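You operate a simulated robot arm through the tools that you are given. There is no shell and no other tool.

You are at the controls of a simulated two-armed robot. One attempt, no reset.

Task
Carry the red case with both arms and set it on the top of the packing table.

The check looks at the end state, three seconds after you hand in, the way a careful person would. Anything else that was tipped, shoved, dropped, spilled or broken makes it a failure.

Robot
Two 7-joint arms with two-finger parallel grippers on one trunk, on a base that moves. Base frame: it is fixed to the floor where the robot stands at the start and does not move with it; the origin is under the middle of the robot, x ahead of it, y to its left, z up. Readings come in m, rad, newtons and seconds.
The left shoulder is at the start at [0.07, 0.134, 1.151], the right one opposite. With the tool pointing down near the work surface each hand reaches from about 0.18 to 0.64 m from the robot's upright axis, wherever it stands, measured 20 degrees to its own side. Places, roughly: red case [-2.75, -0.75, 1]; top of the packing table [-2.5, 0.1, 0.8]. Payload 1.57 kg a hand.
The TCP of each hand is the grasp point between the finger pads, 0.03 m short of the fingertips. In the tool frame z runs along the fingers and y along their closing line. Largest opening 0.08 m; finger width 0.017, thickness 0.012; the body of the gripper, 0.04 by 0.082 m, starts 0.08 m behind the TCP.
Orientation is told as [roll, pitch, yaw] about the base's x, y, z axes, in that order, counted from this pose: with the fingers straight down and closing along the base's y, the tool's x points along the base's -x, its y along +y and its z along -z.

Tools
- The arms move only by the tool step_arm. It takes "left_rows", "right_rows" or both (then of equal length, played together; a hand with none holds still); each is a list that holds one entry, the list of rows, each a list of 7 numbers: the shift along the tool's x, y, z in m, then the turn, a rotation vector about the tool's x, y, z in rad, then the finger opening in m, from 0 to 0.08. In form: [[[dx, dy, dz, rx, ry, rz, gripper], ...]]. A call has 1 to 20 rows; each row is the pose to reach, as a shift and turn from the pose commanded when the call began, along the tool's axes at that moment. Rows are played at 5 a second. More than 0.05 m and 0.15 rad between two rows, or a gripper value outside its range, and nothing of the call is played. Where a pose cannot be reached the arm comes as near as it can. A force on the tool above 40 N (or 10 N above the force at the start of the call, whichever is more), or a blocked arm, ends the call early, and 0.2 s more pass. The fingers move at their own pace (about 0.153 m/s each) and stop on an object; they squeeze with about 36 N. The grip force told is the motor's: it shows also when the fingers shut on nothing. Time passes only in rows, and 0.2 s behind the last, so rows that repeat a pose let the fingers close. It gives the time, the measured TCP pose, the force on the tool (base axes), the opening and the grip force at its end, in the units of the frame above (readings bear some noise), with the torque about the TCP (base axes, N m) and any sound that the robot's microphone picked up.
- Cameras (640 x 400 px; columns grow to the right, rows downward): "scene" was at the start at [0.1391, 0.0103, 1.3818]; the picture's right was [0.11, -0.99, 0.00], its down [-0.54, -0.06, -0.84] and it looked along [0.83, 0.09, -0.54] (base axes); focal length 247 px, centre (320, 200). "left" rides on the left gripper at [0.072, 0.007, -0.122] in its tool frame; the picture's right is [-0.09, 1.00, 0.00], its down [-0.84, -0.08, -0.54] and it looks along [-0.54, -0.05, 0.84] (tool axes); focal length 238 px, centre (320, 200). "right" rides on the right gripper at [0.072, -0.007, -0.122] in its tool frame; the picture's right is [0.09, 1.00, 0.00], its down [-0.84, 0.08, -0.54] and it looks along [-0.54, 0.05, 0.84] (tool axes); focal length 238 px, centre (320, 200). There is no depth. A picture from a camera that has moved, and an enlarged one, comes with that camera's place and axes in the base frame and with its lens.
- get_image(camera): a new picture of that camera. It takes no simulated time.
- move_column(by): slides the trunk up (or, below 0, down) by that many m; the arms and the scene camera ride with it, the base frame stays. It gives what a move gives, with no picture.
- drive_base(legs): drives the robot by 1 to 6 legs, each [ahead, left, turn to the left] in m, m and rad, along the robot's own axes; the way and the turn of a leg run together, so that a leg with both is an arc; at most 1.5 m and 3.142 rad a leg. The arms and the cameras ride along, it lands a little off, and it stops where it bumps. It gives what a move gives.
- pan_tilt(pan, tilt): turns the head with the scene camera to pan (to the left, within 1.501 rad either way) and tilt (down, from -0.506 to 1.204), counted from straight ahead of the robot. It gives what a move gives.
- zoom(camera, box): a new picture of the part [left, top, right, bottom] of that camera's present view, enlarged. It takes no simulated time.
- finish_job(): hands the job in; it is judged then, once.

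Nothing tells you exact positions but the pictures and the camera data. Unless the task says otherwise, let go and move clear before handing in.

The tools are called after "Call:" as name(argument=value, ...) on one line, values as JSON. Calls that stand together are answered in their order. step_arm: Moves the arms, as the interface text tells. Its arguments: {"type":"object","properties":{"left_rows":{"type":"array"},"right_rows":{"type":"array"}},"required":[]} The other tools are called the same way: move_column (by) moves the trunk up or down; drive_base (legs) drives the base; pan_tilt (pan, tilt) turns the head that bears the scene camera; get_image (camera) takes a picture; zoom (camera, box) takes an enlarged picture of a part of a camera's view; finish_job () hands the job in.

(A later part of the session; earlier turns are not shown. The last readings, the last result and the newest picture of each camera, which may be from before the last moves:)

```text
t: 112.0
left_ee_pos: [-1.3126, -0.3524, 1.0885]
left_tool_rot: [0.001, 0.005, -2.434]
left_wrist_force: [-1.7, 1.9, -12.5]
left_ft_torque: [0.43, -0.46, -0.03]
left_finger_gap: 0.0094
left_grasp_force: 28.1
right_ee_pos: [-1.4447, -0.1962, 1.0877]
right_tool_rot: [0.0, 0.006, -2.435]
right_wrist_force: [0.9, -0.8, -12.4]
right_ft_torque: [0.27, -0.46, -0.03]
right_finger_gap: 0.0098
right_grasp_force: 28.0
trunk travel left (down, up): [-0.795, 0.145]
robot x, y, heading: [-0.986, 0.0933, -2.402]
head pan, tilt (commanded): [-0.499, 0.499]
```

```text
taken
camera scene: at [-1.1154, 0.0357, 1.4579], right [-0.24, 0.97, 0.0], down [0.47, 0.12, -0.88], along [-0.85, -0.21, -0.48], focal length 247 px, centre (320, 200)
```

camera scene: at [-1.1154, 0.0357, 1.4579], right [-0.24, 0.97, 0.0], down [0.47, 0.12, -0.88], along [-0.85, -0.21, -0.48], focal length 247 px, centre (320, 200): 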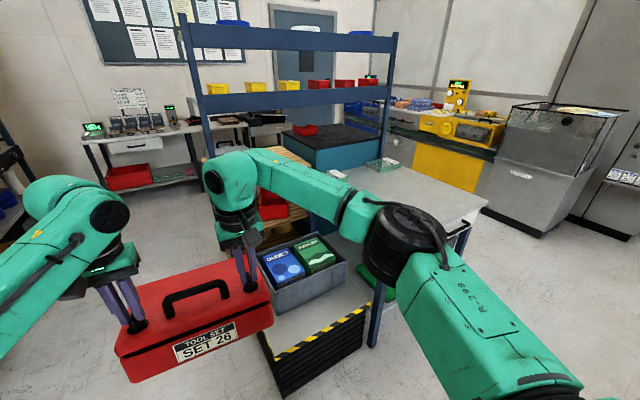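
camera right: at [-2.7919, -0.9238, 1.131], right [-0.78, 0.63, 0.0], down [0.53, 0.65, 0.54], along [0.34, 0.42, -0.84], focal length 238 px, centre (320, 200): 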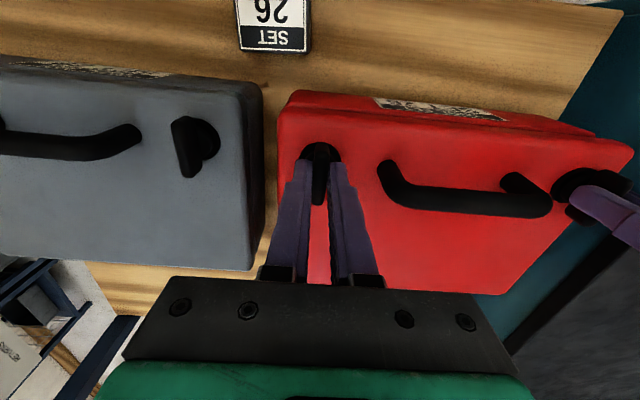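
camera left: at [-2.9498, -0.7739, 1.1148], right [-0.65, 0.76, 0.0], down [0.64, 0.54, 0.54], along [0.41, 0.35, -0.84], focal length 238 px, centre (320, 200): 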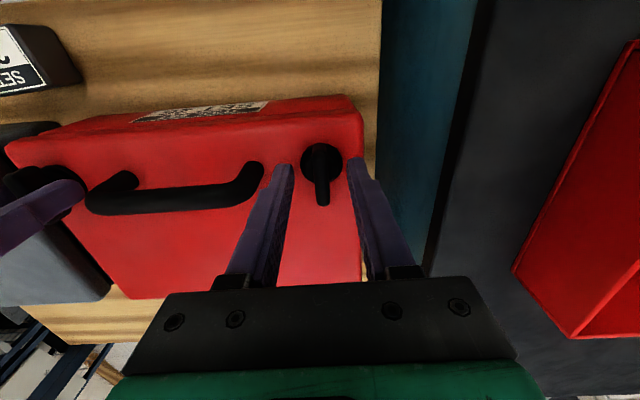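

I'm facing roughly toward the rack side with the table ahead on my right. I'll square up the heading, back off a touch, and side-step right until I'm in front of the table's drawer end.

Call:
drive_base(legs=[[0, 0, 0.083], [-0.1, 0, 0], [0, -1.15, 0]])

Call:
pan_tilt(pan=0.0, tilt=0.6)

Call:
get_image(camera="scene")

Call:
pan_tilt(pan=0.45, tilt=0.6)

Call:
get_image(camera="scene")

```text
t: 119.0
left_ee_pos: [-2.0353, 0.4752, 1.0885]
left_tool_rot: [-0.003, 0.007, -2.357]
left_wrist_force: [-1.0, 1.0, -12.4]
left_ft_torque: [0.42, -0.36, -0.02]
left_finger_gap: 0.0096
left_grasp_force: 27.3
right_ee_pos: [-2.1781, 0.6206, 1.0879]
right_tool_rot: [-0.001, 0.005, -2.36]
right_wrist_force: [1.2, -1.8, -12.3]
right_ft_torque: [0.39, -0.46, -0.02]
right_finger_gap: 0.0097
right_grasp_force: 27.7
trunk travel left (down, up): [-0.795, 0.145]
robot x, y, heading: [-1.7405, 0.9457, -2.325]
head pan, tilt (commanded): [-0.499, 0.499]
```

```text
t: 119.9
left_ee_pos: [-2.0365, 0.4749, 1.0874]
left_tool_rot: [0.002, 0.007, -2.359]
left_wrist_force: [-1.2, 0.3, -11.2]
left_ft_torque: [0.54, -0.49, -0.04]
left_finger_gap: 0.0097
left_grasp_force: 27.7
right_ee_pos: [-2.1799, 0.6206, 1.0878]
right_tool_rot: [0.001, 0.008, -2.359]
right_wrist_force: [1.2, -0.5, -13.0]
right_ft_torque: [0.24, -0.29, -0.01]
right_finger_gap: 0.0095
right_grasp_force: 27.4
trunk travel left (down, up): [-0.795, 0.145]
robot x, y, heading: [-1.7418, 0.9445, -2.327]
head pan, tilt (commanded): [0.0, 0.6]
```

```text
taken
camera scene: at [-1.8429, 0.8412, 1.4488], right [-0.73, 0.69, 0.0], down [0.39, 0.41, -0.82], along [-0.57, -0.6, -0.57], focal length 247 px, centre (320, 200)
```

scene: 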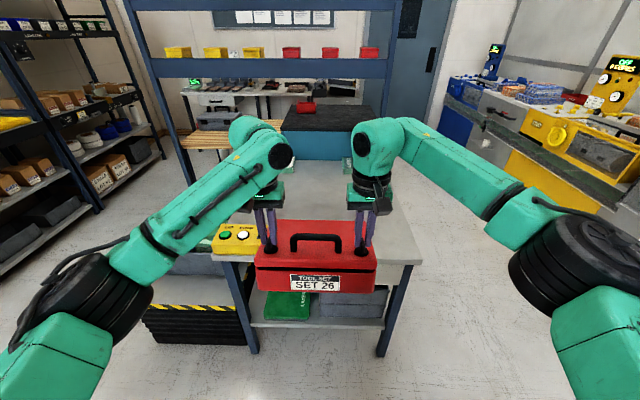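

```text
t: 120.8
left_ee_pos: [-2.0375, 0.4754, 1.0886]
left_tool_rot: [0.0, 0.007, -2.359]
left_wrist_force: [-1.0, 0.9, -12.2]
left_ft_torque: [0.47, -0.42, -0.03]
left_finger_gap: 0.0095
left_grasp_force: 28.1
right_ee_pos: [-2.1798, 0.6204, 1.0881]
right_tool_rot: [0.0, 0.006, -2.36]
right_wrist_force: [1.5, -0.9, -11.6]
right_ft_torque: [0.32, -0.4, 0.05]
right_finger_gap: 0.0099
right_grasp_force: 28.3
trunk travel left (down, up): [-0.795, 0.145]
robot x, y, heading: [-1.7449, 0.9473, -2.331]
head pan, tilt (commanded): [0.45, 0.6]
```

```text
taken
camera scene: at [-1.8088, 0.821, 1.4488], right [-0.95, 0.3, 0.0], down [0.17, 0.54, -0.82], along [-0.25, -0.78, -0.57], focal length 247 px, centre (320, 200)
```

scene: 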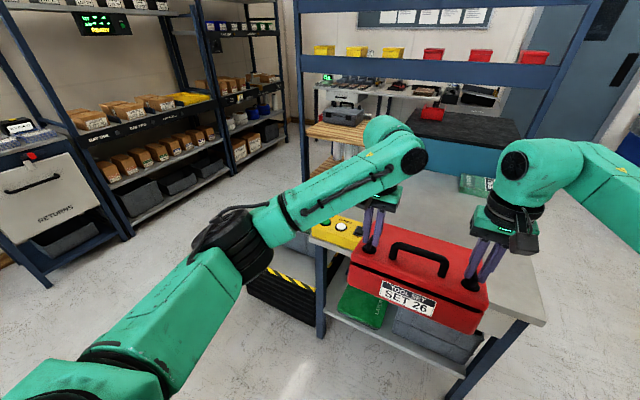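

The table's drawer end is right in front of me: the top spans v ≈ 1.55–2.28 starting at u ≈ −1.22, with the yellow button box at the left corner. I'll shift 11 cm right and move ahead so the case is over clear table top.

Call:
drive_base(legs=[[0, -0.11, 0.01], [0.25, 0, 0]])

Call:
pan_tilt(pan=0.0, tilt=0.75)

Call:
get_image(camera="scene")

Call:
get_image(camera="left")

Call:
get_image(camera="right")

```text
t: 123.4
left_ee_pos: [-2.2784, 0.3712, 1.0888]
left_tool_rot: [0.0, 0.004, -2.351]
left_wrist_force: [-0.7, 0.9, -12.4]
left_ft_torque: [0.44, -0.4, -0.03]
left_finger_gap: 0.0096
left_grasp_force: 28.2
right_ee_pos: [-2.4229, 0.5142, 1.0898]
right_tool_rot: [0.0, 0.003, -2.351]
right_wrist_force: [1.2, 0.0, -11.5]
right_ft_torque: [0.31, -0.4, 0.01]
right_finger_gap: 0.0097
right_grasp_force: 28.0
trunk travel left (down, up): [-0.795, 0.145]
robot x, y, heading: [-1.9929, 0.8404, -2.318]
head pan, tilt (commanded): [0.45, 0.6]
```

```text
t: 124.3
left_ee_pos: [-2.2803, 0.3683, 1.0877]
left_tool_rot: [0.0, 0.01, -2.352]
left_wrist_force: [-1.0, 0.9, -11.4]
left_ft_torque: [0.49, -0.5, -0.03]
left_finger_gap: 0.0097
left_grasp_force: 28.2
right_ee_pos: [-2.4252, 0.5124, 1.0879]
right_tool_rot: [-0.002, 0.005, -2.351]
right_wrist_force: [0.6, -2.7, -11.7]
right_ft_torque: [0.24, -0.3, 0.0]
right_finger_gap: 0.0096
right_grasp_force: 27.5
trunk travel left (down, up): [-0.795, 0.145]
robot x, y, heading: [-1.9916, 0.8386, -2.322]
head pan, tilt (commanded): [0.0, 0.75]
```

```text
taken
camera scene: at [-2.0864, 0.7384, 1.4358], right [-0.73, 0.68, 0.0], down [0.47, 0.5, -0.73], along [-0.5, -0.53, -0.69], focal length 247 px, centre (320, 200)
```

scene: 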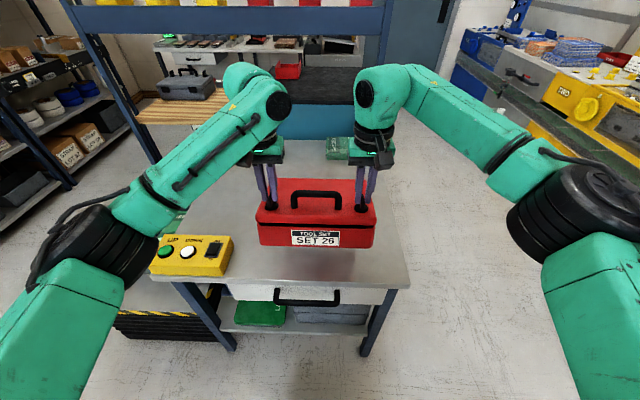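

```text
taken
camera left: at [-2.2257, 0.4128, 1.2111], right [0.64, -0.77, 0.0], down [-0.65, -0.54, 0.53], along [-0.41, -0.34, -0.85], focal length 238 px, centre (320, 200)
```

left: 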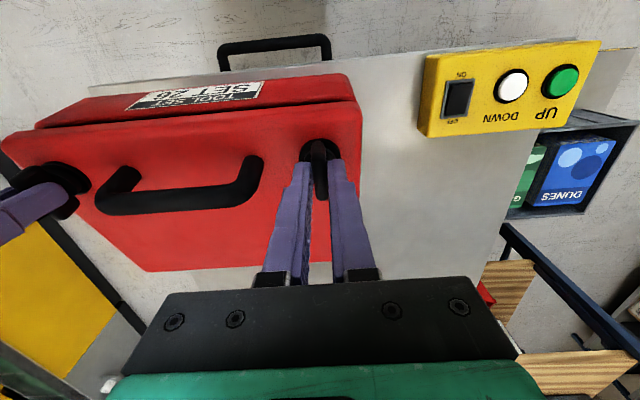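

```text
taken
camera right: at [-2.3787, 0.5673, 1.2099], right [0.77, -0.64, 0.0], down [-0.54, -0.65, 0.54], along [-0.34, -0.41, -0.84], focal length 238 px, centre (320, 200)
```

right: 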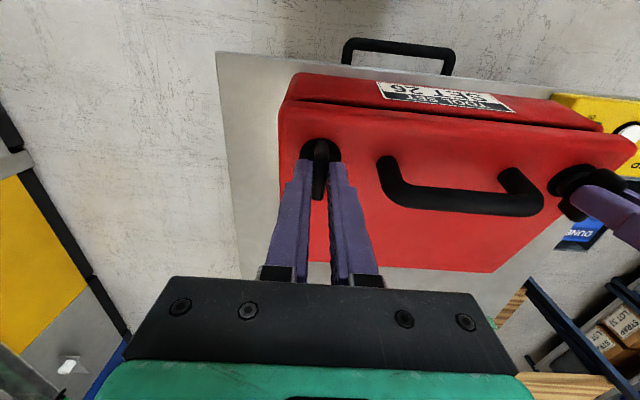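

The case is centred over clear table top, about 12 cm from the button box and from the right edge, but its near side is still at the table edge. I'll extend both arms 7 cm forward together while staying high.

Call:
step_arm(left_rows=[[[-0.008, 0, 0, 0, 0, 0, 0.0], [-0.018, 0, 0, 0, 0, 0, 0.0], [-0.028, 0, 0, 0, 0, 0, 0.0], [-0.038, 0, 0, 0, 0, 0, 0.0], [-0.048, 0, 0, 0, 0, 0, 0.0], [-0.058, 0, 0, 0, 0, 0, 0.0], [-0.066, 0, 0, 0, 0, 0, 0.0], [-0.07, 0, 0, 0, 0, 0, 0.0], [-0.07, 0, 0, 0, 0, 0, 0.0]]], right_rows=[[[-0.008, 0, 0, 0, 0, 0, 0.0], [-0.018, 0, 0, 0, 0, 0, 0.0], [-0.028, 0, 0, 0, 0, 0, 0.0], [-0.038, 0, 0, 0, 0, 0, 0.0], [-0.048, 0, 0, 0, 0, 0, 0.0], [-0.058, 0, 0, 0, 0, 0, 0.0], [-0.066, 0, 0, 0, 0, 0, 0.0], [-0.07, 0, 0, 0, 0, 0, 0.0], [-0.07, 0, 0, 0, 0, 0, 0.0]]])

Call:
get_image(camera="scene")

Call:
get_image(camera="right")

```text
t: 126.3
left_ee_pos: [-2.3269, 0.3198, 1.0886]
left_tool_rot: [-0.004, 0.008, -2.354]
left_wrist_force: [-7.8, 8.5, -12.9]
left_ft_torque: [0.52, -0.34, -0.06]
left_finger_gap: 0.0096
left_grasp_force: 28.2
right_ee_pos: [-2.4671, 0.4679, 1.0868]
right_tool_rot: [-0.001, 0.005, -2.352]
right_wrist_force: [7.3, -11.0, -11.3]
right_ft_torque: [0.02, -0.6, -0.01]
right_finger_gap: 0.0095
right_grasp_force: 28.2
right hand out of reach, approached as far as the arm can: row 7, 8, 9
trunk travel left (down, up): [-0.795, 0.145]
robot x, y, heading: [-1.9895, 0.8436, -2.317]
head pan, tilt (commanded): [0.0, 0.75]
```

```text
taken
camera scene: at [-2.085, 0.7372, 1.4358], right [-0.73, 0.68, 0.0], down [0.47, 0.5, -0.73], along [-0.5, -0.53, -0.69], focal length 247 px, centre (320, 200)
```

scene: 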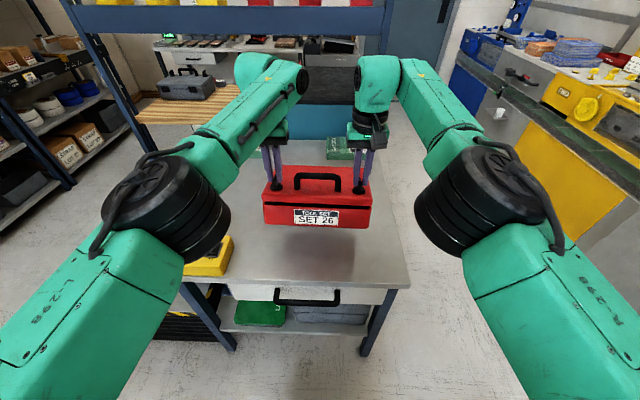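

```text
taken
camera right: at [-2.422, 0.5232, 1.2089], right [0.77, -0.63, 0.0], down [-0.53, -0.65, 0.54], along [-0.34, -0.42, -0.84], focal length 238 px, centre (320, 200)
```

right: 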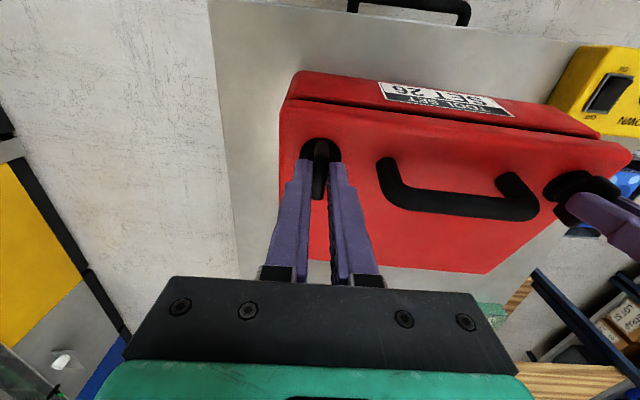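

The right arm reached its limit at about 6 cm, which already gives the case about 6–7 cm of margin from the table edge. I'll ease both hands back 1.2 cm so neither arm is at its limit.

Call:
step_arm(left_rows=[[[0.004, 0, 0, 0, 0, 0, 0.0], [0.008, 0, 0, 0, 0, 0, 0.0], [0.012, 0, 0, 0, 0, 0, 0.0], [0.012, 0, 0, 0, 0, 0, 0.0], [0.012, 0, 0, 0, 0, 0, 0.0], [0.012, 0, 0, 0, 0, 0, 0.0]]], right_rows=[[[0.004, 0, 0, 0, 0, 0, 0.0], [0.008, 0, 0, 0, 0, 0, 0.0], [0.012, 0, 0, 0, 0, 0, 0.0], [0.012, 0, 0, 0, 0, 0, 0.0], [0.012, 0, 0, 0, 0, 0, 0.0], [0.012, 0, 0, 0, 0, 0, 0.0]]])

```text
t: 127.7
left_ee_pos: [-2.3227, 0.3282, 1.0875]
left_tool_rot: [-0.002, 0.011, -2.354]
left_wrist_force: [-10.7, 13.3, -13.3]
left_ft_torque: [0.63, -0.28, -0.09]
left_finger_gap: 0.0098
left_grasp_force: 28.5
right_ee_pos: [-2.4614, 0.4769, 1.0862]
right_tool_rot: [-0.001, 0.006, -2.349]
right_wrist_force: [11.4, -13.1, -11.1]
right_ft_torque: [-0.07, -0.63, -0.01]
right_finger_gap: 0.0097
right_grasp_force: 27.9
trunk travel left (down, up): [-0.795, 0.145]
robot x, y, heading: [-1.9939, 0.8387, -2.32]
head pan, tilt (commanded): [0.0, 0.75]
```

The left hand is about 8 mm further forward than the right because the right arm was clipped at its limit, and that twists the case slightly. I'll bring the left hand back 8 mm to match.

Call:
step_arm(left_rows=[[[0.003, 0, 0, 0, 0, 0, 0.0], [0.006, 0, 0, 0, 0, 0, 0.0], [0.008, 0, 0, 0, 0, 0, 0.0], [0.008, 0, 0, 0, 0, 0, 0.0], [0.008, 0, 0, 0, 0, 0, 0.0]]], right_rows=[[[0, 0, 0, 0, 0, 0, 0.0], [0, 0, 0, 0, 0, 0, 0.0], [0, 0, 0, 0, 0, 0, 0.0], [0, 0, 0, 0, 0, 0, 0.0], [0, 0, 0, 0, 0, 0, 0.0]]])

Call:
zoom(camera="scene", box=[170, 120, 430, 300])

```text
t: 128.8
left_ee_pos: [-2.3262, 0.3348, 1.0869]
left_tool_rot: [0.014, 0.013, -2.392]
left_wrist_force: [-1.5, -1.2, -12.3]
left_ft_torque: [0.5, -0.38, 0.41]
left_finger_gap: 0.0095
left_grasp_force: 27.8
left hand out of reach, approached as far as the arm can: row 1, 2, 3
right_ee_pos: [-2.4678, 0.481, 1.0837]
right_tool_rot: [-0.017, 0.012, -2.361]
right_wrist_force: [1.4, -0.1, -11.5]
right_ft_torque: [-0.05, -0.4, -0.02]
right_finger_gap: 0.0099
right_grasp_force: 28.3
trunk travel left (down, up): [-0.795, 0.145]
robot x, y, heading: [-1.9923, 0.8416, -2.318]
head pan, tilt (commanded): [0.0, 0.75]
stopped in row 5 (left hand): the force on the tool passed its limit at 42 N (the readings are from after the stop); the commanded pose is now the measured one
```

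```text
2.22 times, centred on (300, 210) of scene
camera zoom: at [-2.0862, 0.738, 1.4357], right [-0.73, 0.68, 0.0], down [0.47, 0.5, -0.73], along [-0.5, -0.53, -0.69], focal length 549 px, centre (364, 178)
```

zoom: 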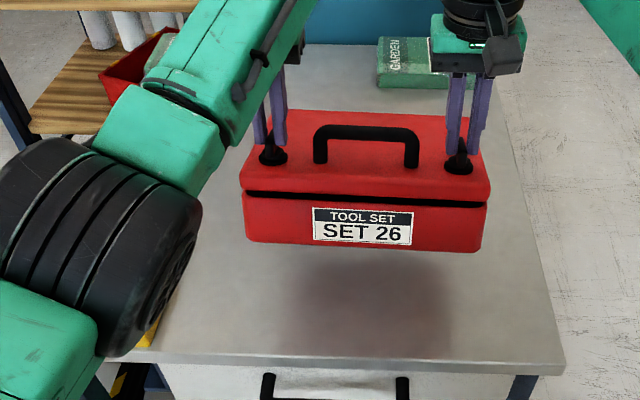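

The left arm also hit its reach limit and the call stopped at 42 N; the forces are relaxed again now. I'll look at the whole scene before doing anything else.

Call:
get_image(camera="scene")

Call:
get_image(camera="left")

Call:
get_image(camera="right")

```text
taken
camera scene: at [-2.0862, 0.738, 1.4357], right [-0.73, 0.68, 0.0], down [0.47, 0.5, -0.73], along [-0.5, -0.53, -0.69], focal length 247 px, centre (320, 200)
```

scene: 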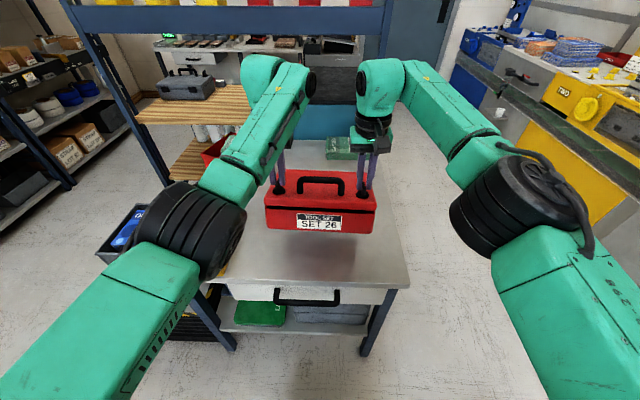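

```text
taken
camera left: at [-2.2717, 0.3779, 1.2103], right [0.61, -0.79, 0.01], down [-0.67, -0.51, 0.53], along [-0.41, -0.33, -0.85], focal length 238 px, centre (320, 200)
```

left: 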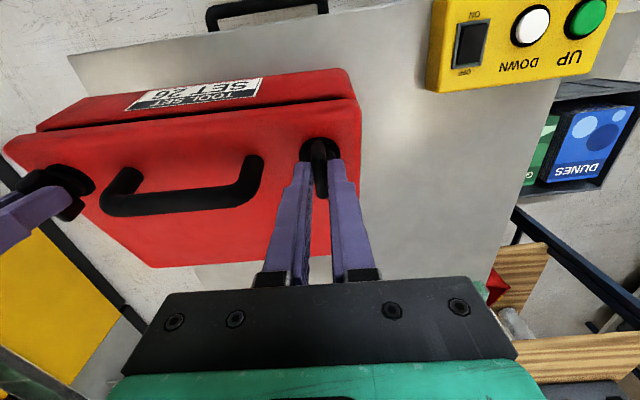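

```text
taken
camera right: at [-2.4198, 0.534, 1.2059], right [0.77, -0.64, -0.01], down [-0.54, -0.65, 0.53], along [-0.35, -0.4, -0.85], focal length 238 px, centre (320, 200)
```

right: 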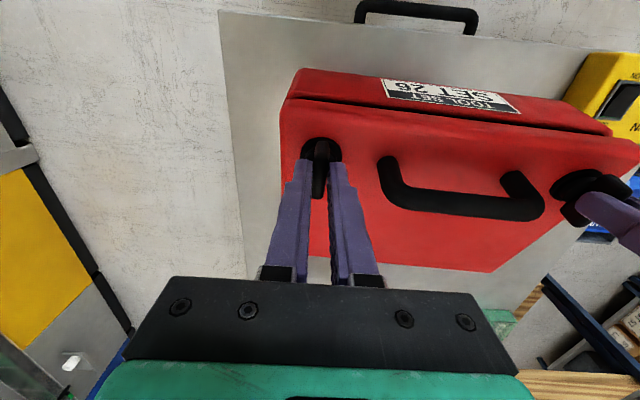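

The arms are near full reach but steady, the internal forces are about zero, and the case is fully over the table. I'll lower only with the trunk from here, stopping short of the table first.

Call:
move_column(by=-0.12)

Call:
get_image(camera="scene")

Call:
zoom(camera="scene", box=[170, 120, 430, 300])

Call:
get_image(camera="right")

```text
t: 130.3
left_ee_pos: [-2.3224, 0.3372, 0.9721]
left_tool_rot: [0.015, 0.002, -2.391]
left_wrist_force: [3.4, -1.7, -12.6]
left_ft_torque: [-0.44, 0.47, 0.38]
left_finger_gap: 0.0097
left_grasp_force: 28.1
right_ee_pos: [-2.4624, 0.4841, 0.9694]
right_tool_rot: [-0.013, 0.002, -2.362]
right_wrist_force: [1.7, 2.8, 10.9]
right_ft_torque: [-0.58, 0.35, -0.08]
right_finger_gap: 0.01
right_grasp_force: 27.9
trunk travel left (down, up): [-0.675, 0.265]
robot x, y, heading: [-1.9898, 0.8377, -2.319]
head pan, tilt (commanded): [0.0, 0.75]
```

```text
taken
camera scene: at [-2.08, 0.7427, 1.3169], right [-0.73, 0.68, 0.0], down [0.46, 0.5, -0.73], along [-0.5, -0.53, -0.68], focal length 247 px, centre (320, 200)
```

scene: 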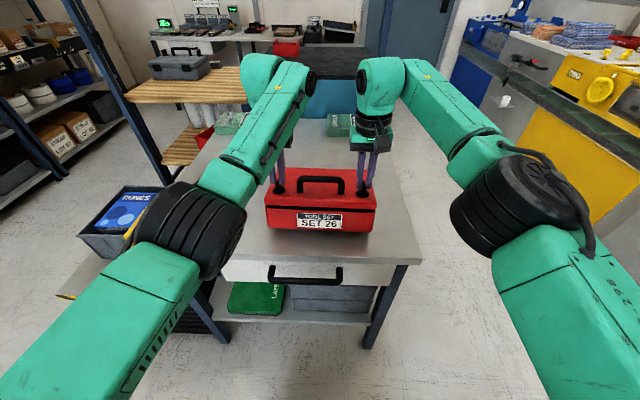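

```text
2.22 times, centred on (300, 210) of scene
camera zoom: at [-2.08, 0.7427, 1.3169], right [-0.73, 0.68, 0.0], down [0.46, 0.5, -0.73], along [-0.5, -0.53, -0.68], focal length 549 px, centre (364, 178)
```

zoom: 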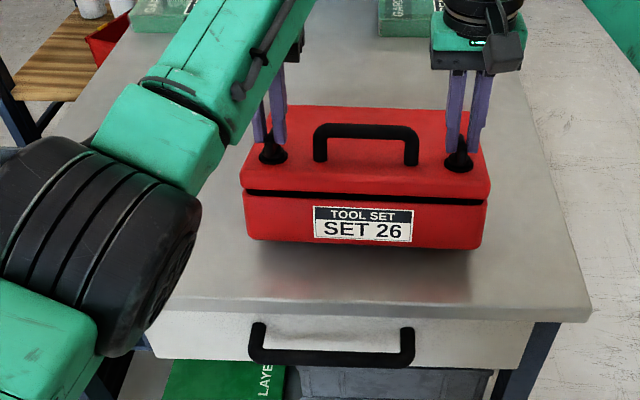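

```text
taken
camera right: at [-2.4147, 0.5377, 1.0914], right [0.77, -0.64, -0.01], down [-0.54, -0.65, 0.54], along [-0.36, -0.41, -0.84], focal length 238 px, centre (320, 200)
```

right: 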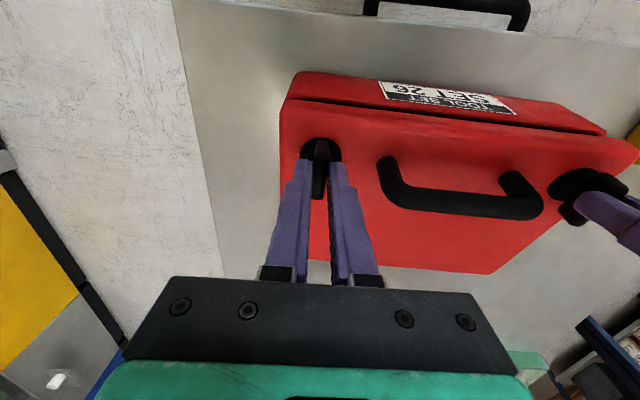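

The readings show first contact: the table now carries most of the weight at the case's far right corner, and the right hand is being pushed up. I'll level it by lowering the left hand a few millimetres in very small steps.

Call:
step_arm(left_rows=[[[0, 0, 0.001, 0, 0, 0, 0.0], [0, 0, 0.002, 0, 0, 0, 0.0], [0, 0, 0.003, 0, 0, 0, 0.0], [0, 0, 0.003, 0, 0, 0, 0.0]]], right_rows=[[[0, 0, 0, 0, 0, 0, 0.0], [0, 0, 0, 0, 0, 0, 0.0], [0, 0, 0, 0, 0, 0, 0.0], [0, 0, 0, 0, 0, 0, 0.0]]])

Call:
zoom(camera="scene", box=[240, 160, 400, 260])

```text
t: 131.3
left_ee_pos: [-2.3207, 0.3385, 0.9708]
left_tool_rot: [0.015, -0.003, -2.393]
left_wrist_force: [11.4, 3.6, 9.2]
left_ft_torque: [-0.21, 0.19, 0.33]
left_finger_gap: 0.0094
left_grasp_force: 27.6
right_ee_pos: [-2.4615, 0.4841, 0.967]
right_tool_rot: [-0.017, 0.003, -2.361]
right_wrist_force: [-0.1, -4.6, -8.9]
right_ft_torque: [-0.8, 0.37, -0.03]
right_finger_gap: 0.0098
right_grasp_force: 28.3
trunk travel left (down, up): [-0.675, 0.265]
robot x, y, heading: [-1.9883, 0.8391, -2.325]
head pan, tilt (commanded): [0.0, 0.75]
```

```text
4.00 times, centred on (320, 210) of scene
camera zoom: at [-2.0786, 0.7435, 1.3168], right [-0.73, 0.68, 0.0], down [0.46, 0.5, -0.73], along [-0.5, -0.54, -0.68], focal length 989 px, centre (320, 160)
```

zoom: 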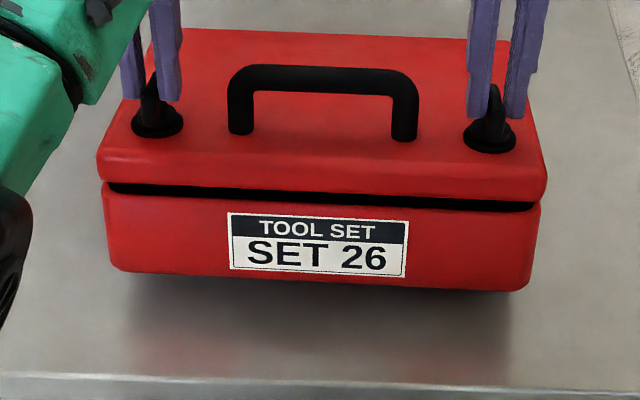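

The load is balanced to within a millimetre between the hands and the table carries the weight at the far edge, but the near edge is still slightly raised. I'll lower the trunk in small steps so the case pivots flat.

Call:
move_column(by=-0.004)

Call:
zoom(camera="scene", box=[240, 160, 400, 260])

```text
t: 131.8
left_ee_pos: [-2.3245, 0.3384, 0.9655]
left_tool_rot: [0.015, 0.0, -2.391]
left_wrist_force: [7.6, 3.3, 7.1]
left_ft_torque: [-0.11, 0.14, 0.36]
left_finger_gap: 0.0099
left_grasp_force: 27.7
right_ee_pos: [-2.4632, 0.4878, 0.9644]
right_tool_rot: [-0.015, 0.003, -2.362]
right_wrist_force: [2.2, 1.3, -6.4]
right_ft_torque: [-0.44, 0.16, -0.01]
right_finger_gap: 0.0097
right_grasp_force: 28.5
trunk travel left (down, up): [-0.671, 0.269]
robot x, y, heading: [-1.9886, 0.8424, -2.313]
head pan, tilt (commanded): [0.0, 0.75]
```

```text
4.00 times, centred on (320, 210) of scene
camera zoom: at [-2.0805, 0.7451, 1.3127], right [-0.73, 0.68, 0.0], down [0.46, 0.5, -0.73], along [-0.5, -0.54, -0.68], focal length 989 px, centre (320, 160)
```

zoom: 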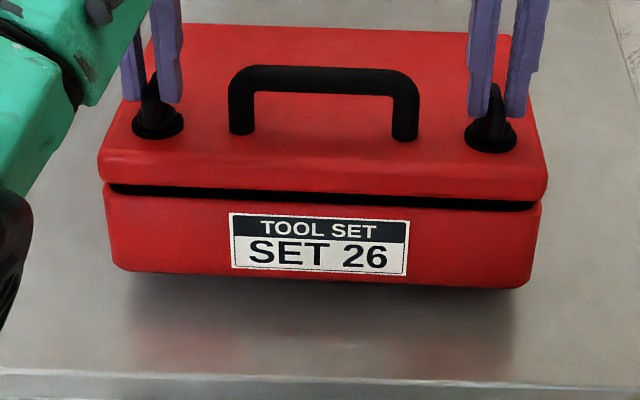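

Moving down 4 mm added no pressing force, and the torque is falling as the case flattens. I'll continue in 4 mm steps.

Call:
move_column(by=-0.004)

Call:
zoom(camera="scene", box=[240, 160, 400, 260])

```text
t: 132.4
left_ee_pos: [-2.3223, 0.3413, 0.9624]
left_tool_rot: [0.015, -0.003, -2.392]
left_wrist_force: [4.8, 2.2, 7.6]
left_ft_torque: [-0.38, 0.49, 0.36]
left_finger_gap: 0.0094
left_grasp_force: 28.0
right_ee_pos: [-2.4621, 0.4877, 0.9627]
right_tool_rot: [-0.015, 0.0, -2.363]
right_wrist_force: [3.7, 6.1, 0.1]
right_ft_torque: [-0.53, 0.39, -0.03]
right_finger_gap: 0.0098
right_grasp_force: 28.0
trunk travel left (down, up): [-0.667, 0.273]
robot x, y, heading: [-1.9869, 0.8402, -2.322]
head pan, tilt (commanded): [0.0, 0.75]
```

```text
4.00 times, centred on (320, 210) of scene
camera zoom: at [-2.0787, 0.7473, 1.3092], right [-0.73, 0.68, 0.0], down [0.46, 0.5, -0.73], along [-0.5, -0.54, -0.68], focal length 989 px, centre (320, 160)
```

zoom: 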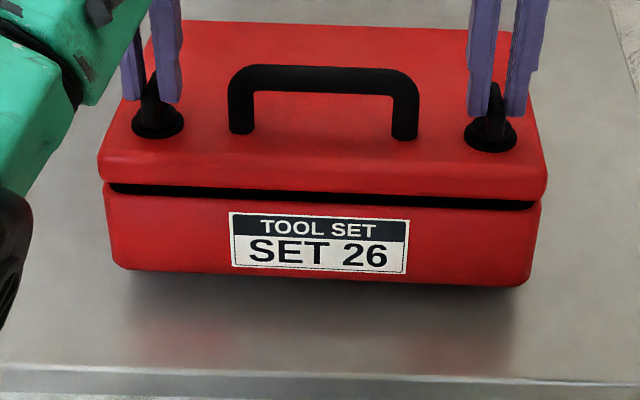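

Working back from the label's shape, the case has slowly pitched in the grips by about 0.19 rad, so its far edge rests on the table while the near edge is roughly 3 cm up. I'll move both hands down and slightly toward me together so it pivots flat about the far edge.

Call:
step_arm(left_rows=[[[0.001, 0, 0.001, 0, 0, 0, 0.0], [0.003, 0, 0.003, 0, 0, 0, 0.0], [0.005, 0, 0.005, 0, 0, 0, 0.0], [0.007, 0, 0.007, 0, 0, 0, 0.0], [0.008, 0, 0.008, 0, 0, 0, 0.0], [0.008, 0, 0.008, 0, 0, 0, 0.0]]], right_rows=[[[0.001, 0, 0.001, 0, 0, 0, 0.0], [0.003, 0, 0.003, 0, 0, 0, 0.0], [0.005, 0, 0.005, 0, 0, 0, 0.0], [0.007, 0, 0.007, 0, 0, 0, 0.0], [0.008, 0, 0.008, 0, 0, 0, 0.0], [0.008, 0, 0.008, 0, 0, 0, 0.0]]])

Call:
zoom(camera="scene", box=[240, 160, 400, 260])

Call:
get_image(camera="scene")

```text
t: 133.8
left_ee_pos: [-2.3168, 0.3449, 0.9533]
left_tool_rot: [0.017, -0.002, -2.392]
left_wrist_force: [-3.5, 2.2, 0.0]
left_ft_torque: [-0.41, 0.77, 0.36]
left_finger_gap: 0.0096
left_grasp_force: 27.9
right_ee_pos: [-2.4561, 0.492, 0.9545]
right_tool_rot: [-0.012, 0.003, -2.361]
right_wrist_force: [8.1, 5.4, 3.8]
right_ft_torque: [-0.38, 0.19, 0.02]
right_finger_gap: 0.0096
right_grasp_force: 27.8
trunk travel left (down, up): [-0.667, 0.273]
robot x, y, heading: [-1.9895, 0.8357, -2.323]
head pan, tilt (commanded): [0.0, 0.75]
```

```text
4.00 times, centred on (320, 210) of scene
camera zoom: at [-2.08, 0.7462, 1.3089], right [-0.73, 0.68, 0.0], down [0.46, 0.5, -0.73], along [-0.5, -0.54, -0.68], focal length 989 px, centre (320, 160)
```

zoom: 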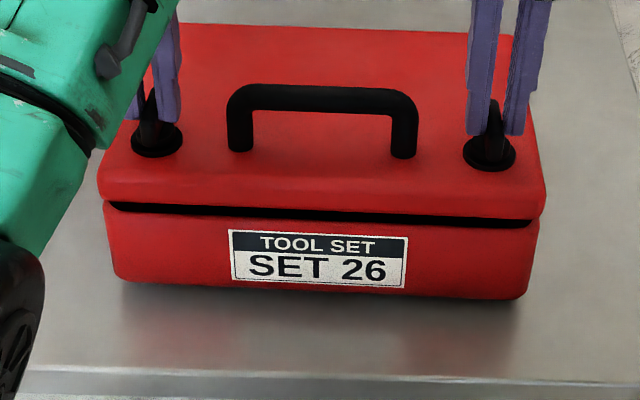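

```text
taken
camera scene: at [-2.08, 0.7462, 1.3089], right [-0.73, 0.68, 0.0], down [0.46, 0.5, -0.73], along [-0.5, -0.54, -0.68], focal length 247 px, centre (320, 200)
```

scene: 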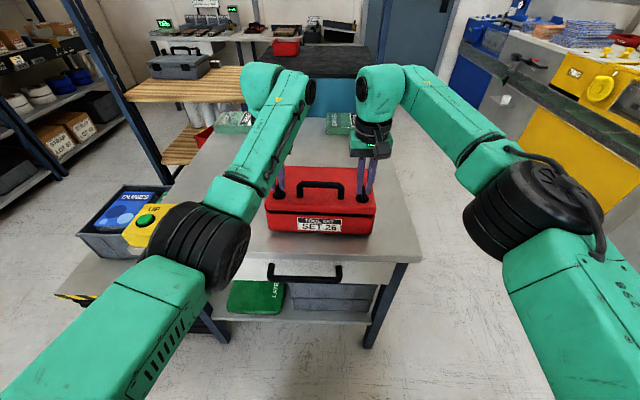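

The case is flattening and the forces stay low (a few newtons). I'll continue the same down-and-back motion.

Call:
step_arm(left_rows=[[[0.001, 0, 0.001, 0, 0, 0, 0.0], [0.002, 0, 0.003, 0, 0, 0, 0.0], [0.004, 0, 0.005, 0, 0, 0, 0.0], [0.005, 0, 0.007, 0, 0, 0, 0.0], [0.006, 0, 0.008, 0, 0, 0, 0.0], [0.006, 0, 0.008, 0, 0, 0, 0.0]]], right_rows=[[[0.001, 0, 0.001, 0, 0, 0, 0.0], [0.002, 0, 0.003, 0, 0, 0, 0.0], [0.004, 0, 0.005, 0, 0, 0, 0.0], [0.005, 0, 0.007, 0, 0, 0, 0.0], [0.006, 0, 0.008, 0, 0, 0, 0.0], [0.006, 0, 0.008, 0, 0, 0, 0.0]]])

Call:
zoom(camera="scene", box=[240, 160, 400, 260])

Call:
get_image(camera="scene")

```text
t: 135.2
left_ee_pos: [-2.3132, 0.3495, 0.9459]
left_tool_rot: [0.017, 0.002, -2.392]
left_wrist_force: [-2.2, 8.9, 2.7]
left_ft_torque: [-0.14, 0.66, 0.28]
left_finger_gap: 0.0095
left_grasp_force: 27.7
right_ee_pos: [-2.453, 0.496, 0.945]
right_tool_rot: [-0.014, 0.002, -2.361]
right_wrist_force: [7.4, -3.0, -0.4]
right_ft_torque: [-0.76, 0.31, 0.03]
right_finger_gap: 0.0096
right_grasp_force: 28.2
trunk travel left (down, up): [-0.667, 0.273]
robot x, y, heading: [-1.9915, 0.8394, -2.319]
head pan, tilt (commanded): [0.0, 0.75]
```

```text
4.00 times, centred on (320, 210) of scene
camera zoom: at [-2.0797, 0.7456, 1.3089], right [-0.73, 0.68, 0.0], down [0.46, 0.5, -0.73], along [-0.5, -0.54, -0.68], focal length 989 px, centre (320, 160)
```

zoom: 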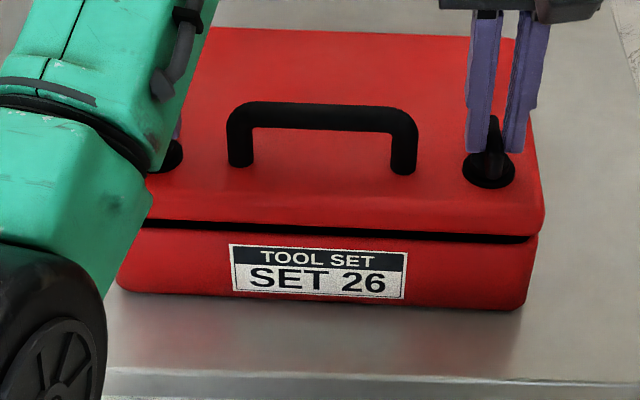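

```text
taken
camera scene: at [-2.0797, 0.7456, 1.3089], right [-0.73, 0.68, 0.0], down [0.46, 0.5, -0.73], along [-0.5, -0.54, -0.68], focal length 247 px, centre (320, 200)
```

scene: 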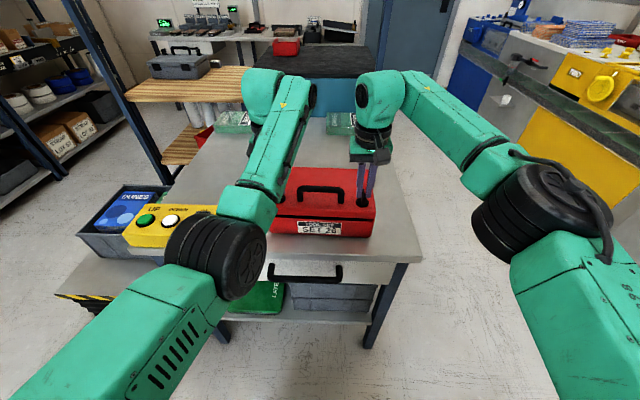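

The case is nearly level now with almost no net force in the hands. I'll take a last few small steps down until it sits flat.

Call:
step_arm(left_rows=[[[0.001, 0, 0.001, 0, 0, 0, 0.0], [0.002, 0, 0.002, 0, 0, 0, 0.0], [0.002, 0, 0.003, 0, 0, 0, 0.0], [0.003, 0, 0.004, 0, 0, 0, 0.0], [0.003, 0, 0.004, 0, 0, 0, 0.0]]], right_rows=[[[0.001, 0, 0.001, 0, 0, 0, 0.0], [0.002, 0, 0.002, 0, 0, 0, 0.0], [0.002, 0, 0.003, 0, 0, 0, 0.0], [0.003, 0, 0.004, 0, 0, 0, 0.0], [0.003, 0, 0.004, 0, 0, 0, 0.0]]])

Call:
zoom(camera="scene", box=[240, 160, 400, 260])

Call:
get_image(camera="right")

```text
t: 136.4
left_ee_pos: [-2.3116, 0.35, 0.9414]
left_tool_rot: [0.013, -0.001, -2.394]
left_wrist_force: [-14.6, 6.1, -0.9]
left_ft_torque: [-0.32, 1.08, 0.3]
left_finger_gap: 0.0095
left_grasp_force: 28.4
right_ee_pos: [-2.4506, 0.4975, 0.9409]
right_tool_rot: [-0.011, 0.003, -2.362]
right_wrist_force: [15.0, -4.9, 8.4]
right_ft_torque: [-0.7, 0.11, 0.03]
right_finger_gap: 0.0098
right_grasp_force: 28.1
trunk travel left (down, up): [-0.667, 0.273]
robot x, y, heading: [-1.9922, 0.8377, -2.32]
head pan, tilt (commanded): [0.0, 0.75]
```

```text
4.00 times, centred on (320, 210) of scene
camera zoom: at [-2.0809, 0.7449, 1.3088], right [-0.73, 0.68, 0.0], down [0.46, 0.5, -0.73], along [-0.5, -0.54, -0.68], focal length 989 px, centre (320, 160)
```

zoom: 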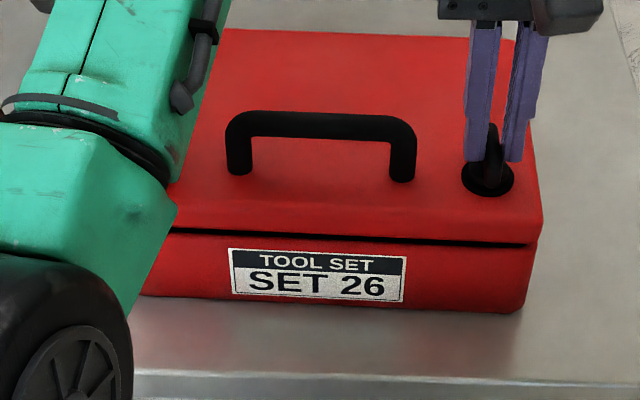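

```text
taken
camera right: at [-2.4031, 0.5517, 1.0626], right [0.77, -0.64, -0.01], down [-0.54, -0.65, 0.54], along [-0.35, -0.41, -0.84], focal length 238 px, centre (320, 200)
```

right: 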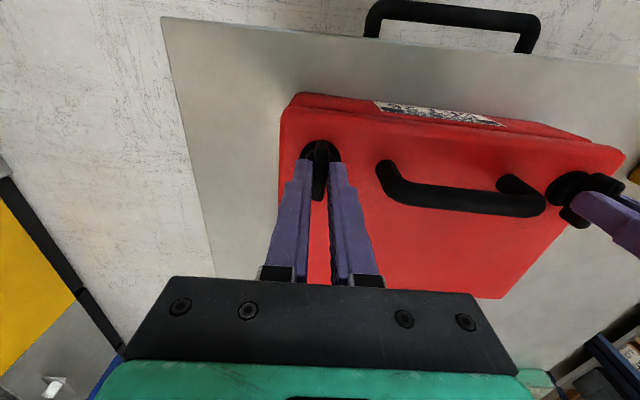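

The near edge is down, the dark shadow under it is gone, and the lid seam has nearly closed. One more tiny step, mostly on the left hand, then I'll check before releasing.

Call:
step_arm(left_rows=[[[0, 0, 0.001, 0, 0, 0, 0.0], [0, 0, 0.002, 0, 0, 0, 0.0], [0, 0, 0.002, 0, 0, 0, 0.0]]], right_rows=[[[0, 0, 0.0005, 0, 0, 0, 0.0], [0, 0, 0.001, 0, 0, 0, 0.0], [0, 0, 0.001, 0, 0, 0, 0.0]]])

Call:
zoom(camera="scene", box=[240, 160, 400, 260])

Call:
get_image(camera="left")

Call:
get_image(camera="scene")

```text
t: 137.2
left_ee_pos: [-2.3111, 0.3505, 0.9409]
left_tool_rot: [0.017, -0.003, -2.393]
left_wrist_force: [-15.0, 9.2, 4.8]
left_ft_torque: [-0.13, 1.01, 0.28]
left_finger_gap: 0.0096
left_grasp_force: 28.0
right_ee_pos: [-2.4508, 0.4984, 0.9399]
right_tool_rot: [-0.011, 0.003, -2.361]
right_wrist_force: [14.5, -7.9, 3.3]
right_ft_torque: [-0.87, 0.1, 0.05]
right_finger_gap: 0.0095
right_grasp_force: 28.3
trunk travel left (down, up): [-0.667, 0.273]
robot x, y, heading: [-1.989, 0.8432, -2.317]
head pan, tilt (commanded): [0.0, 0.75]
```

```text
4.00 times, centred on (320, 210) of scene
camera zoom: at [-2.0806, 0.7452, 1.3088], right [-0.73, 0.68, 0.0], down [0.46, 0.5, -0.73], along [-0.5, -0.54, -0.68], focal length 989 px, centre (320, 160)
```

zoom: 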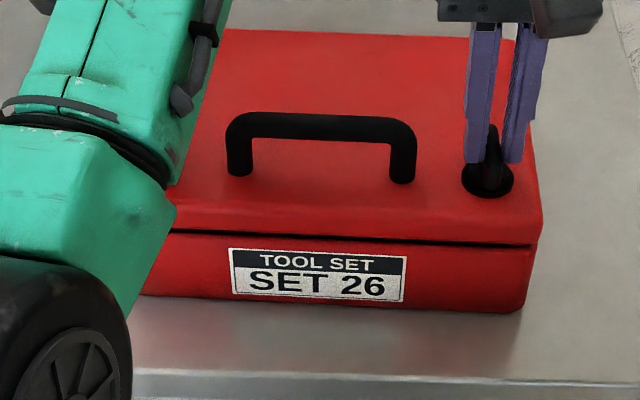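

```text
taken
camera left: at [-2.2547, 0.395, 1.0632], right [0.61, -0.79, 0.02], down [-0.67, -0.51, 0.54], along [-0.42, -0.34, -0.84], focal length 238 px, centre (320, 200)
```

left: 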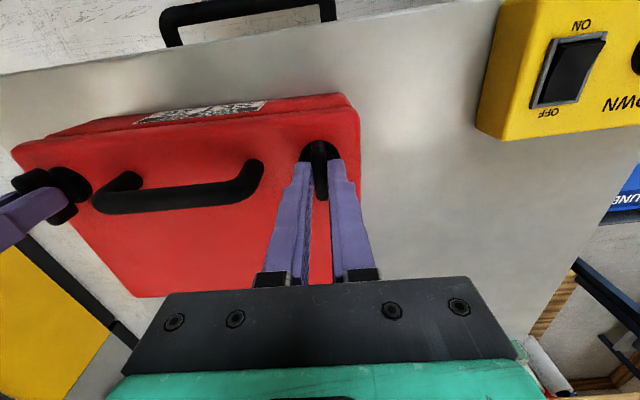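

```text
taken
camera scene: at [-2.0806, 0.7452, 1.3088], right [-0.73, 0.68, 0.0], down [0.46, 0.5, -0.73], along [-0.5, -0.54, -0.68], focal length 247 px, centre (320, 200)
```

scene: 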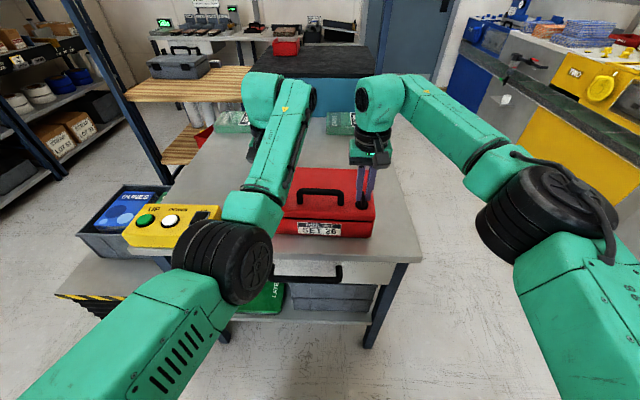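

The case sits flat, the hands press only 3–5 N, and the lid seam is back to its original look. I'll open both grippers just enough to clear the blades without reaching the handle posts.

Call:
step_arm(left_rows=[[[0, 0, 0, 0, 0, 0, 0.02], [0, 0, 0, 0, 0, 0, 0.03], [0, 0, 0, 0, 0, 0, 0.034], [0, 0, 0, 0, 0, 0, 0.034]]], right_rows=[[[0, 0, 0, 0, 0, 0, 0.02], [0, 0, 0, 0, 0, 0, 0.03], [0, 0, 0, 0, 0, 0, 0.034], [0, 0, 0, 0, 0, 0, 0.034]]])

Call:
get_image(camera="left")

Call:
get_image(camera="right")

Call:
zoom(camera="scene", box=[240, 160, 400, 260])

```text
t: 138.2
left_ee_pos: [-2.3121, 0.3488, 0.9376]
left_tool_rot: [0.017, 0.002, -2.392]
left_wrist_force: [0.2, -0.1, 0.4]
left_ft_torque: [0.02, -0.01, -0.01]
left_finger_gap: 0.034
left_grasp_force: 0.0
right_ee_pos: [-2.4522, 0.4973, 0.9392]
right_tool_rot: [-0.014, 0.004, -2.362]
right_wrist_force: [0.3, 1.0, -0.8]
right_ft_torque: [-0.02, 0.0, 0.02]
right_finger_gap: 0.034
right_grasp_force: 0.0
trunk travel left (down, up): [-0.667, 0.273]
robot x, y, heading: [-1.9914, 0.8419, -2.32]
head pan, tilt (commanded): [0.0, 0.75]
```

```text
taken
camera left: at [-2.2559, 0.3933, 1.062], right [0.61, -0.79, 0.02], down [-0.67, -0.51, 0.54], along [-0.42, -0.34, -0.84], focal length 238 px, centre (320, 200)
```

left: 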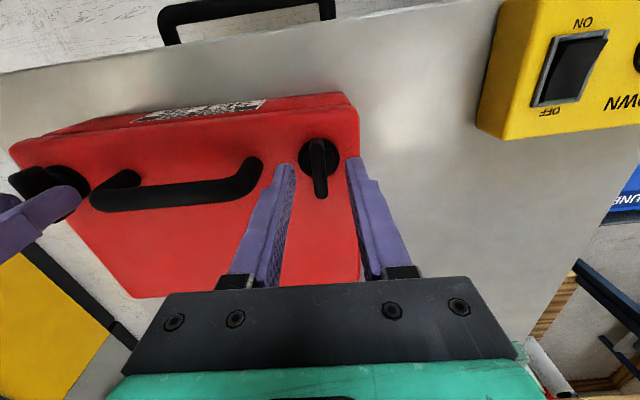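

```text
taken
camera right: at [-2.4045, 0.5507, 1.0605], right [0.77, -0.64, -0.01], down [-0.54, -0.65, 0.54], along [-0.35, -0.4, -0.84], focal length 238 px, centre (320, 200)
```

right: 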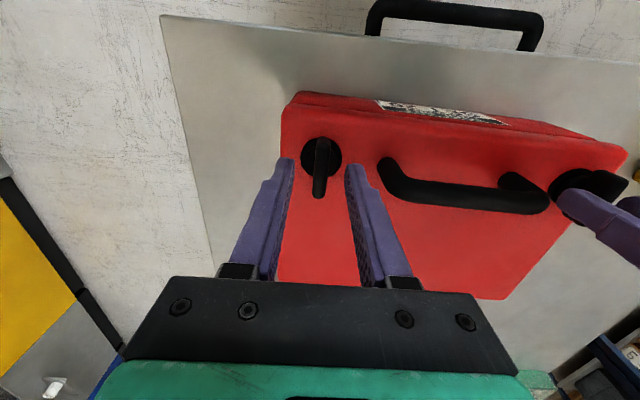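

```text
4.00 times, centred on (320, 210) of scene
camera zoom: at [-2.0821, 0.7434, 1.3085], right [-0.73, 0.68, 0.0], down [0.47, 0.5, -0.73], along [-0.5, -0.53, -0.68], focal length 989 px, centre (320, 160)
```

zoom: 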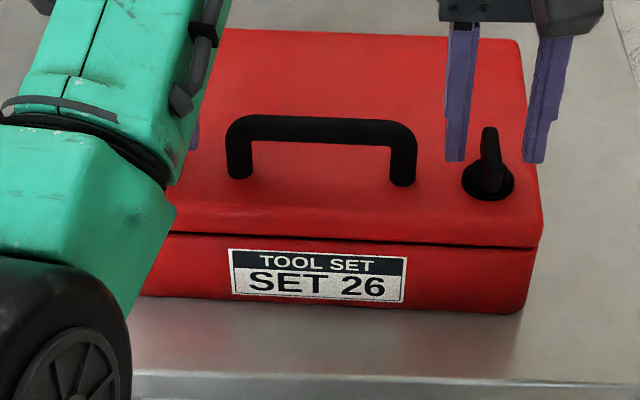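

Both hands are free with zero forces, the case sits flat on the table and the lid is closed. I'll raise the trunk straight up to clear the ears and handle.

Call:
move_column(by=0.13)

Call:
get_image(camera="scene")

Call:
get_image(camera="left")

```text
t: 139.7
left_ee_pos: [-2.3126, 0.3492, 1.0693]
left_tool_rot: [0.015, 0.002, -2.393]
left_wrist_force: [-0.3, 0.5, 0.5]
left_ft_torque: [0.01, 0.0, 0.02]
left_finger_gap: 0.0339
left_grasp_force: 0.1
right_ee_pos: [-2.4533, 0.4967, 1.0685]
right_tool_rot: [-0.014, 0.008, -2.364]
right_wrist_force: [0.2, -0.1, 0.5]
right_ft_torque: [0.01, -0.01, -0.04]
right_finger_gap: 0.0342
right_grasp_force: 0.1
trunk travel left (down, up): [-0.797, 0.143]
robot x, y, heading: [-1.9966, 0.8409, -2.318]
head pan, tilt (commanded): [0.0, 0.75]
```

```text
taken
camera scene: at [-2.0824, 0.7431, 1.4385], right [-0.73, 0.68, 0.0], down [0.47, 0.5, -0.73], along [-0.5, -0.53, -0.68], focal length 247 px, centre (320, 200)
```

scene: 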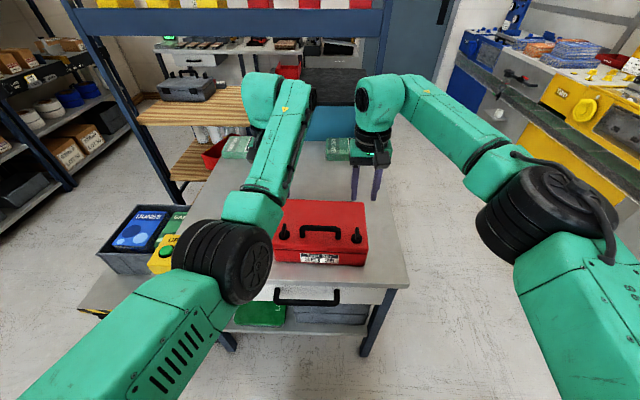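

```text
taken
camera left: at [-2.2561, 0.3931, 1.1917], right [0.61, -0.79, 0.02], down [-0.67, -0.51, 0.54], along [-0.42, -0.34, -0.84], focal length 238 px, centre (320, 200)
```

left: 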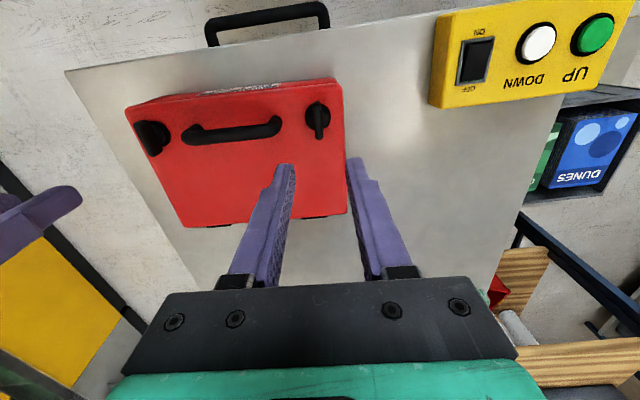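

The hands are well above the case, which stands flat and fully on the table. I'll back the robot away and check everything once more.

Call:
drive_base(legs=[[-0.4, 0, 0]])

Call:
pan_tilt(pan=0.15, tilt=0.55)

Call:
get_image(camera="scene")

Call:
zoom(camera="scene", box=[180, 120, 440, 310])

```text
t: 142.2
left_ee_pos: [-2.0399, 0.6398, 1.0679]
left_tool_rot: [0.017, 0.005, -2.393]
left_wrist_force: [0.4, 0.4, 0.1]
left_ft_torque: [0.0, 0.01, 0.02]
left_finger_gap: 0.034
left_grasp_force: 0.2
right_ee_pos: [-2.1805, 0.7891, 1.0681]
right_tool_rot: [-0.014, 0.005, -2.362]
right_wrist_force: [0.3, -0.5, -0.5]
right_ft_torque: [-0.03, 0.01, -0.01]
right_finger_gap: 0.034
right_grasp_force: 0.1
trunk travel left (down, up): [-0.797, 0.143]
robot x, y, heading: [-1.7159, 1.1321, -2.321]
head pan, tilt (commanded): [0.0, 0.75]
```

```text
t: 143.0
left_ee_pos: [-2.039, 0.6422, 1.0696]
left_tool_rot: [0.015, 0.001, -2.392]
left_wrist_force: [0.0, 0.2, -1.4]
left_ft_torque: [0.0, -0.01, 0.01]
left_finger_gap: 0.0342
left_grasp_force: 0.0
right_ee_pos: [-2.1789, 0.7895, 1.0684]
right_tool_rot: [-0.015, 0.003, -2.364]
right_wrist_force: [-0.3, 0.6, 0.0]
right_ft_torque: [0.04, 0.01, -0.03]
right_finger_gap: 0.0339
right_grasp_force: 0.1
trunk travel left (down, up): [-0.797, 0.143]
robot x, y, heading: [-1.7195, 1.1319, -2.326]
head pan, tilt (commanded): [0.15, 0.55]
```

```text
taken
camera scene: at [-1.8032, 1.0227, 1.4559], right [-0.82, 0.57, 0.0], down [0.3, 0.43, -0.85], along [-0.48, -0.7, -0.52], focal length 247 px, centre (320, 200)
```

scene: 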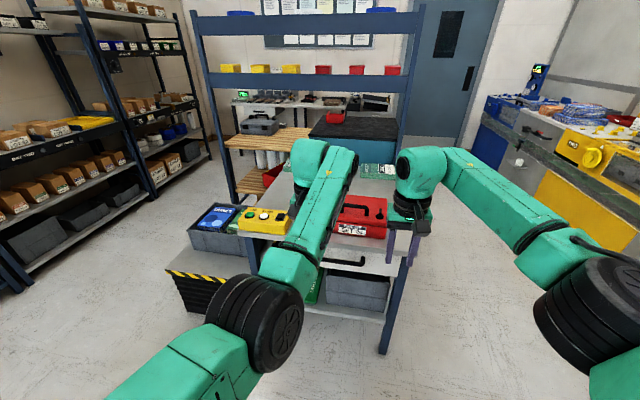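

```text
2.11 times, centred on (310, 215) of scene
camera zoom: at [-1.8032, 1.0227, 1.4559], right [-0.82, 0.57, 0.0], down [0.3, 0.43, -0.85], along [-0.48, -0.7, -0.52], focal length 520 px, centre (341, 168)
```

zoom: 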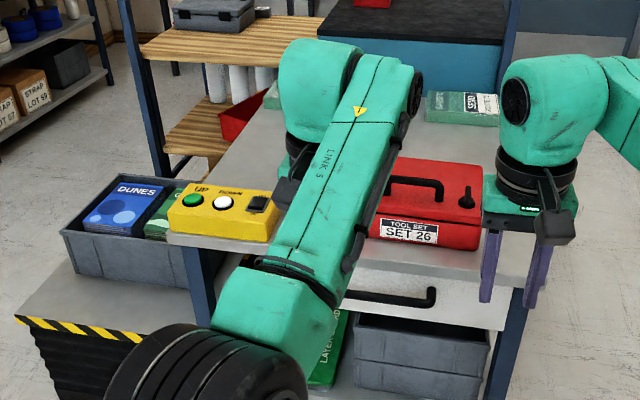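

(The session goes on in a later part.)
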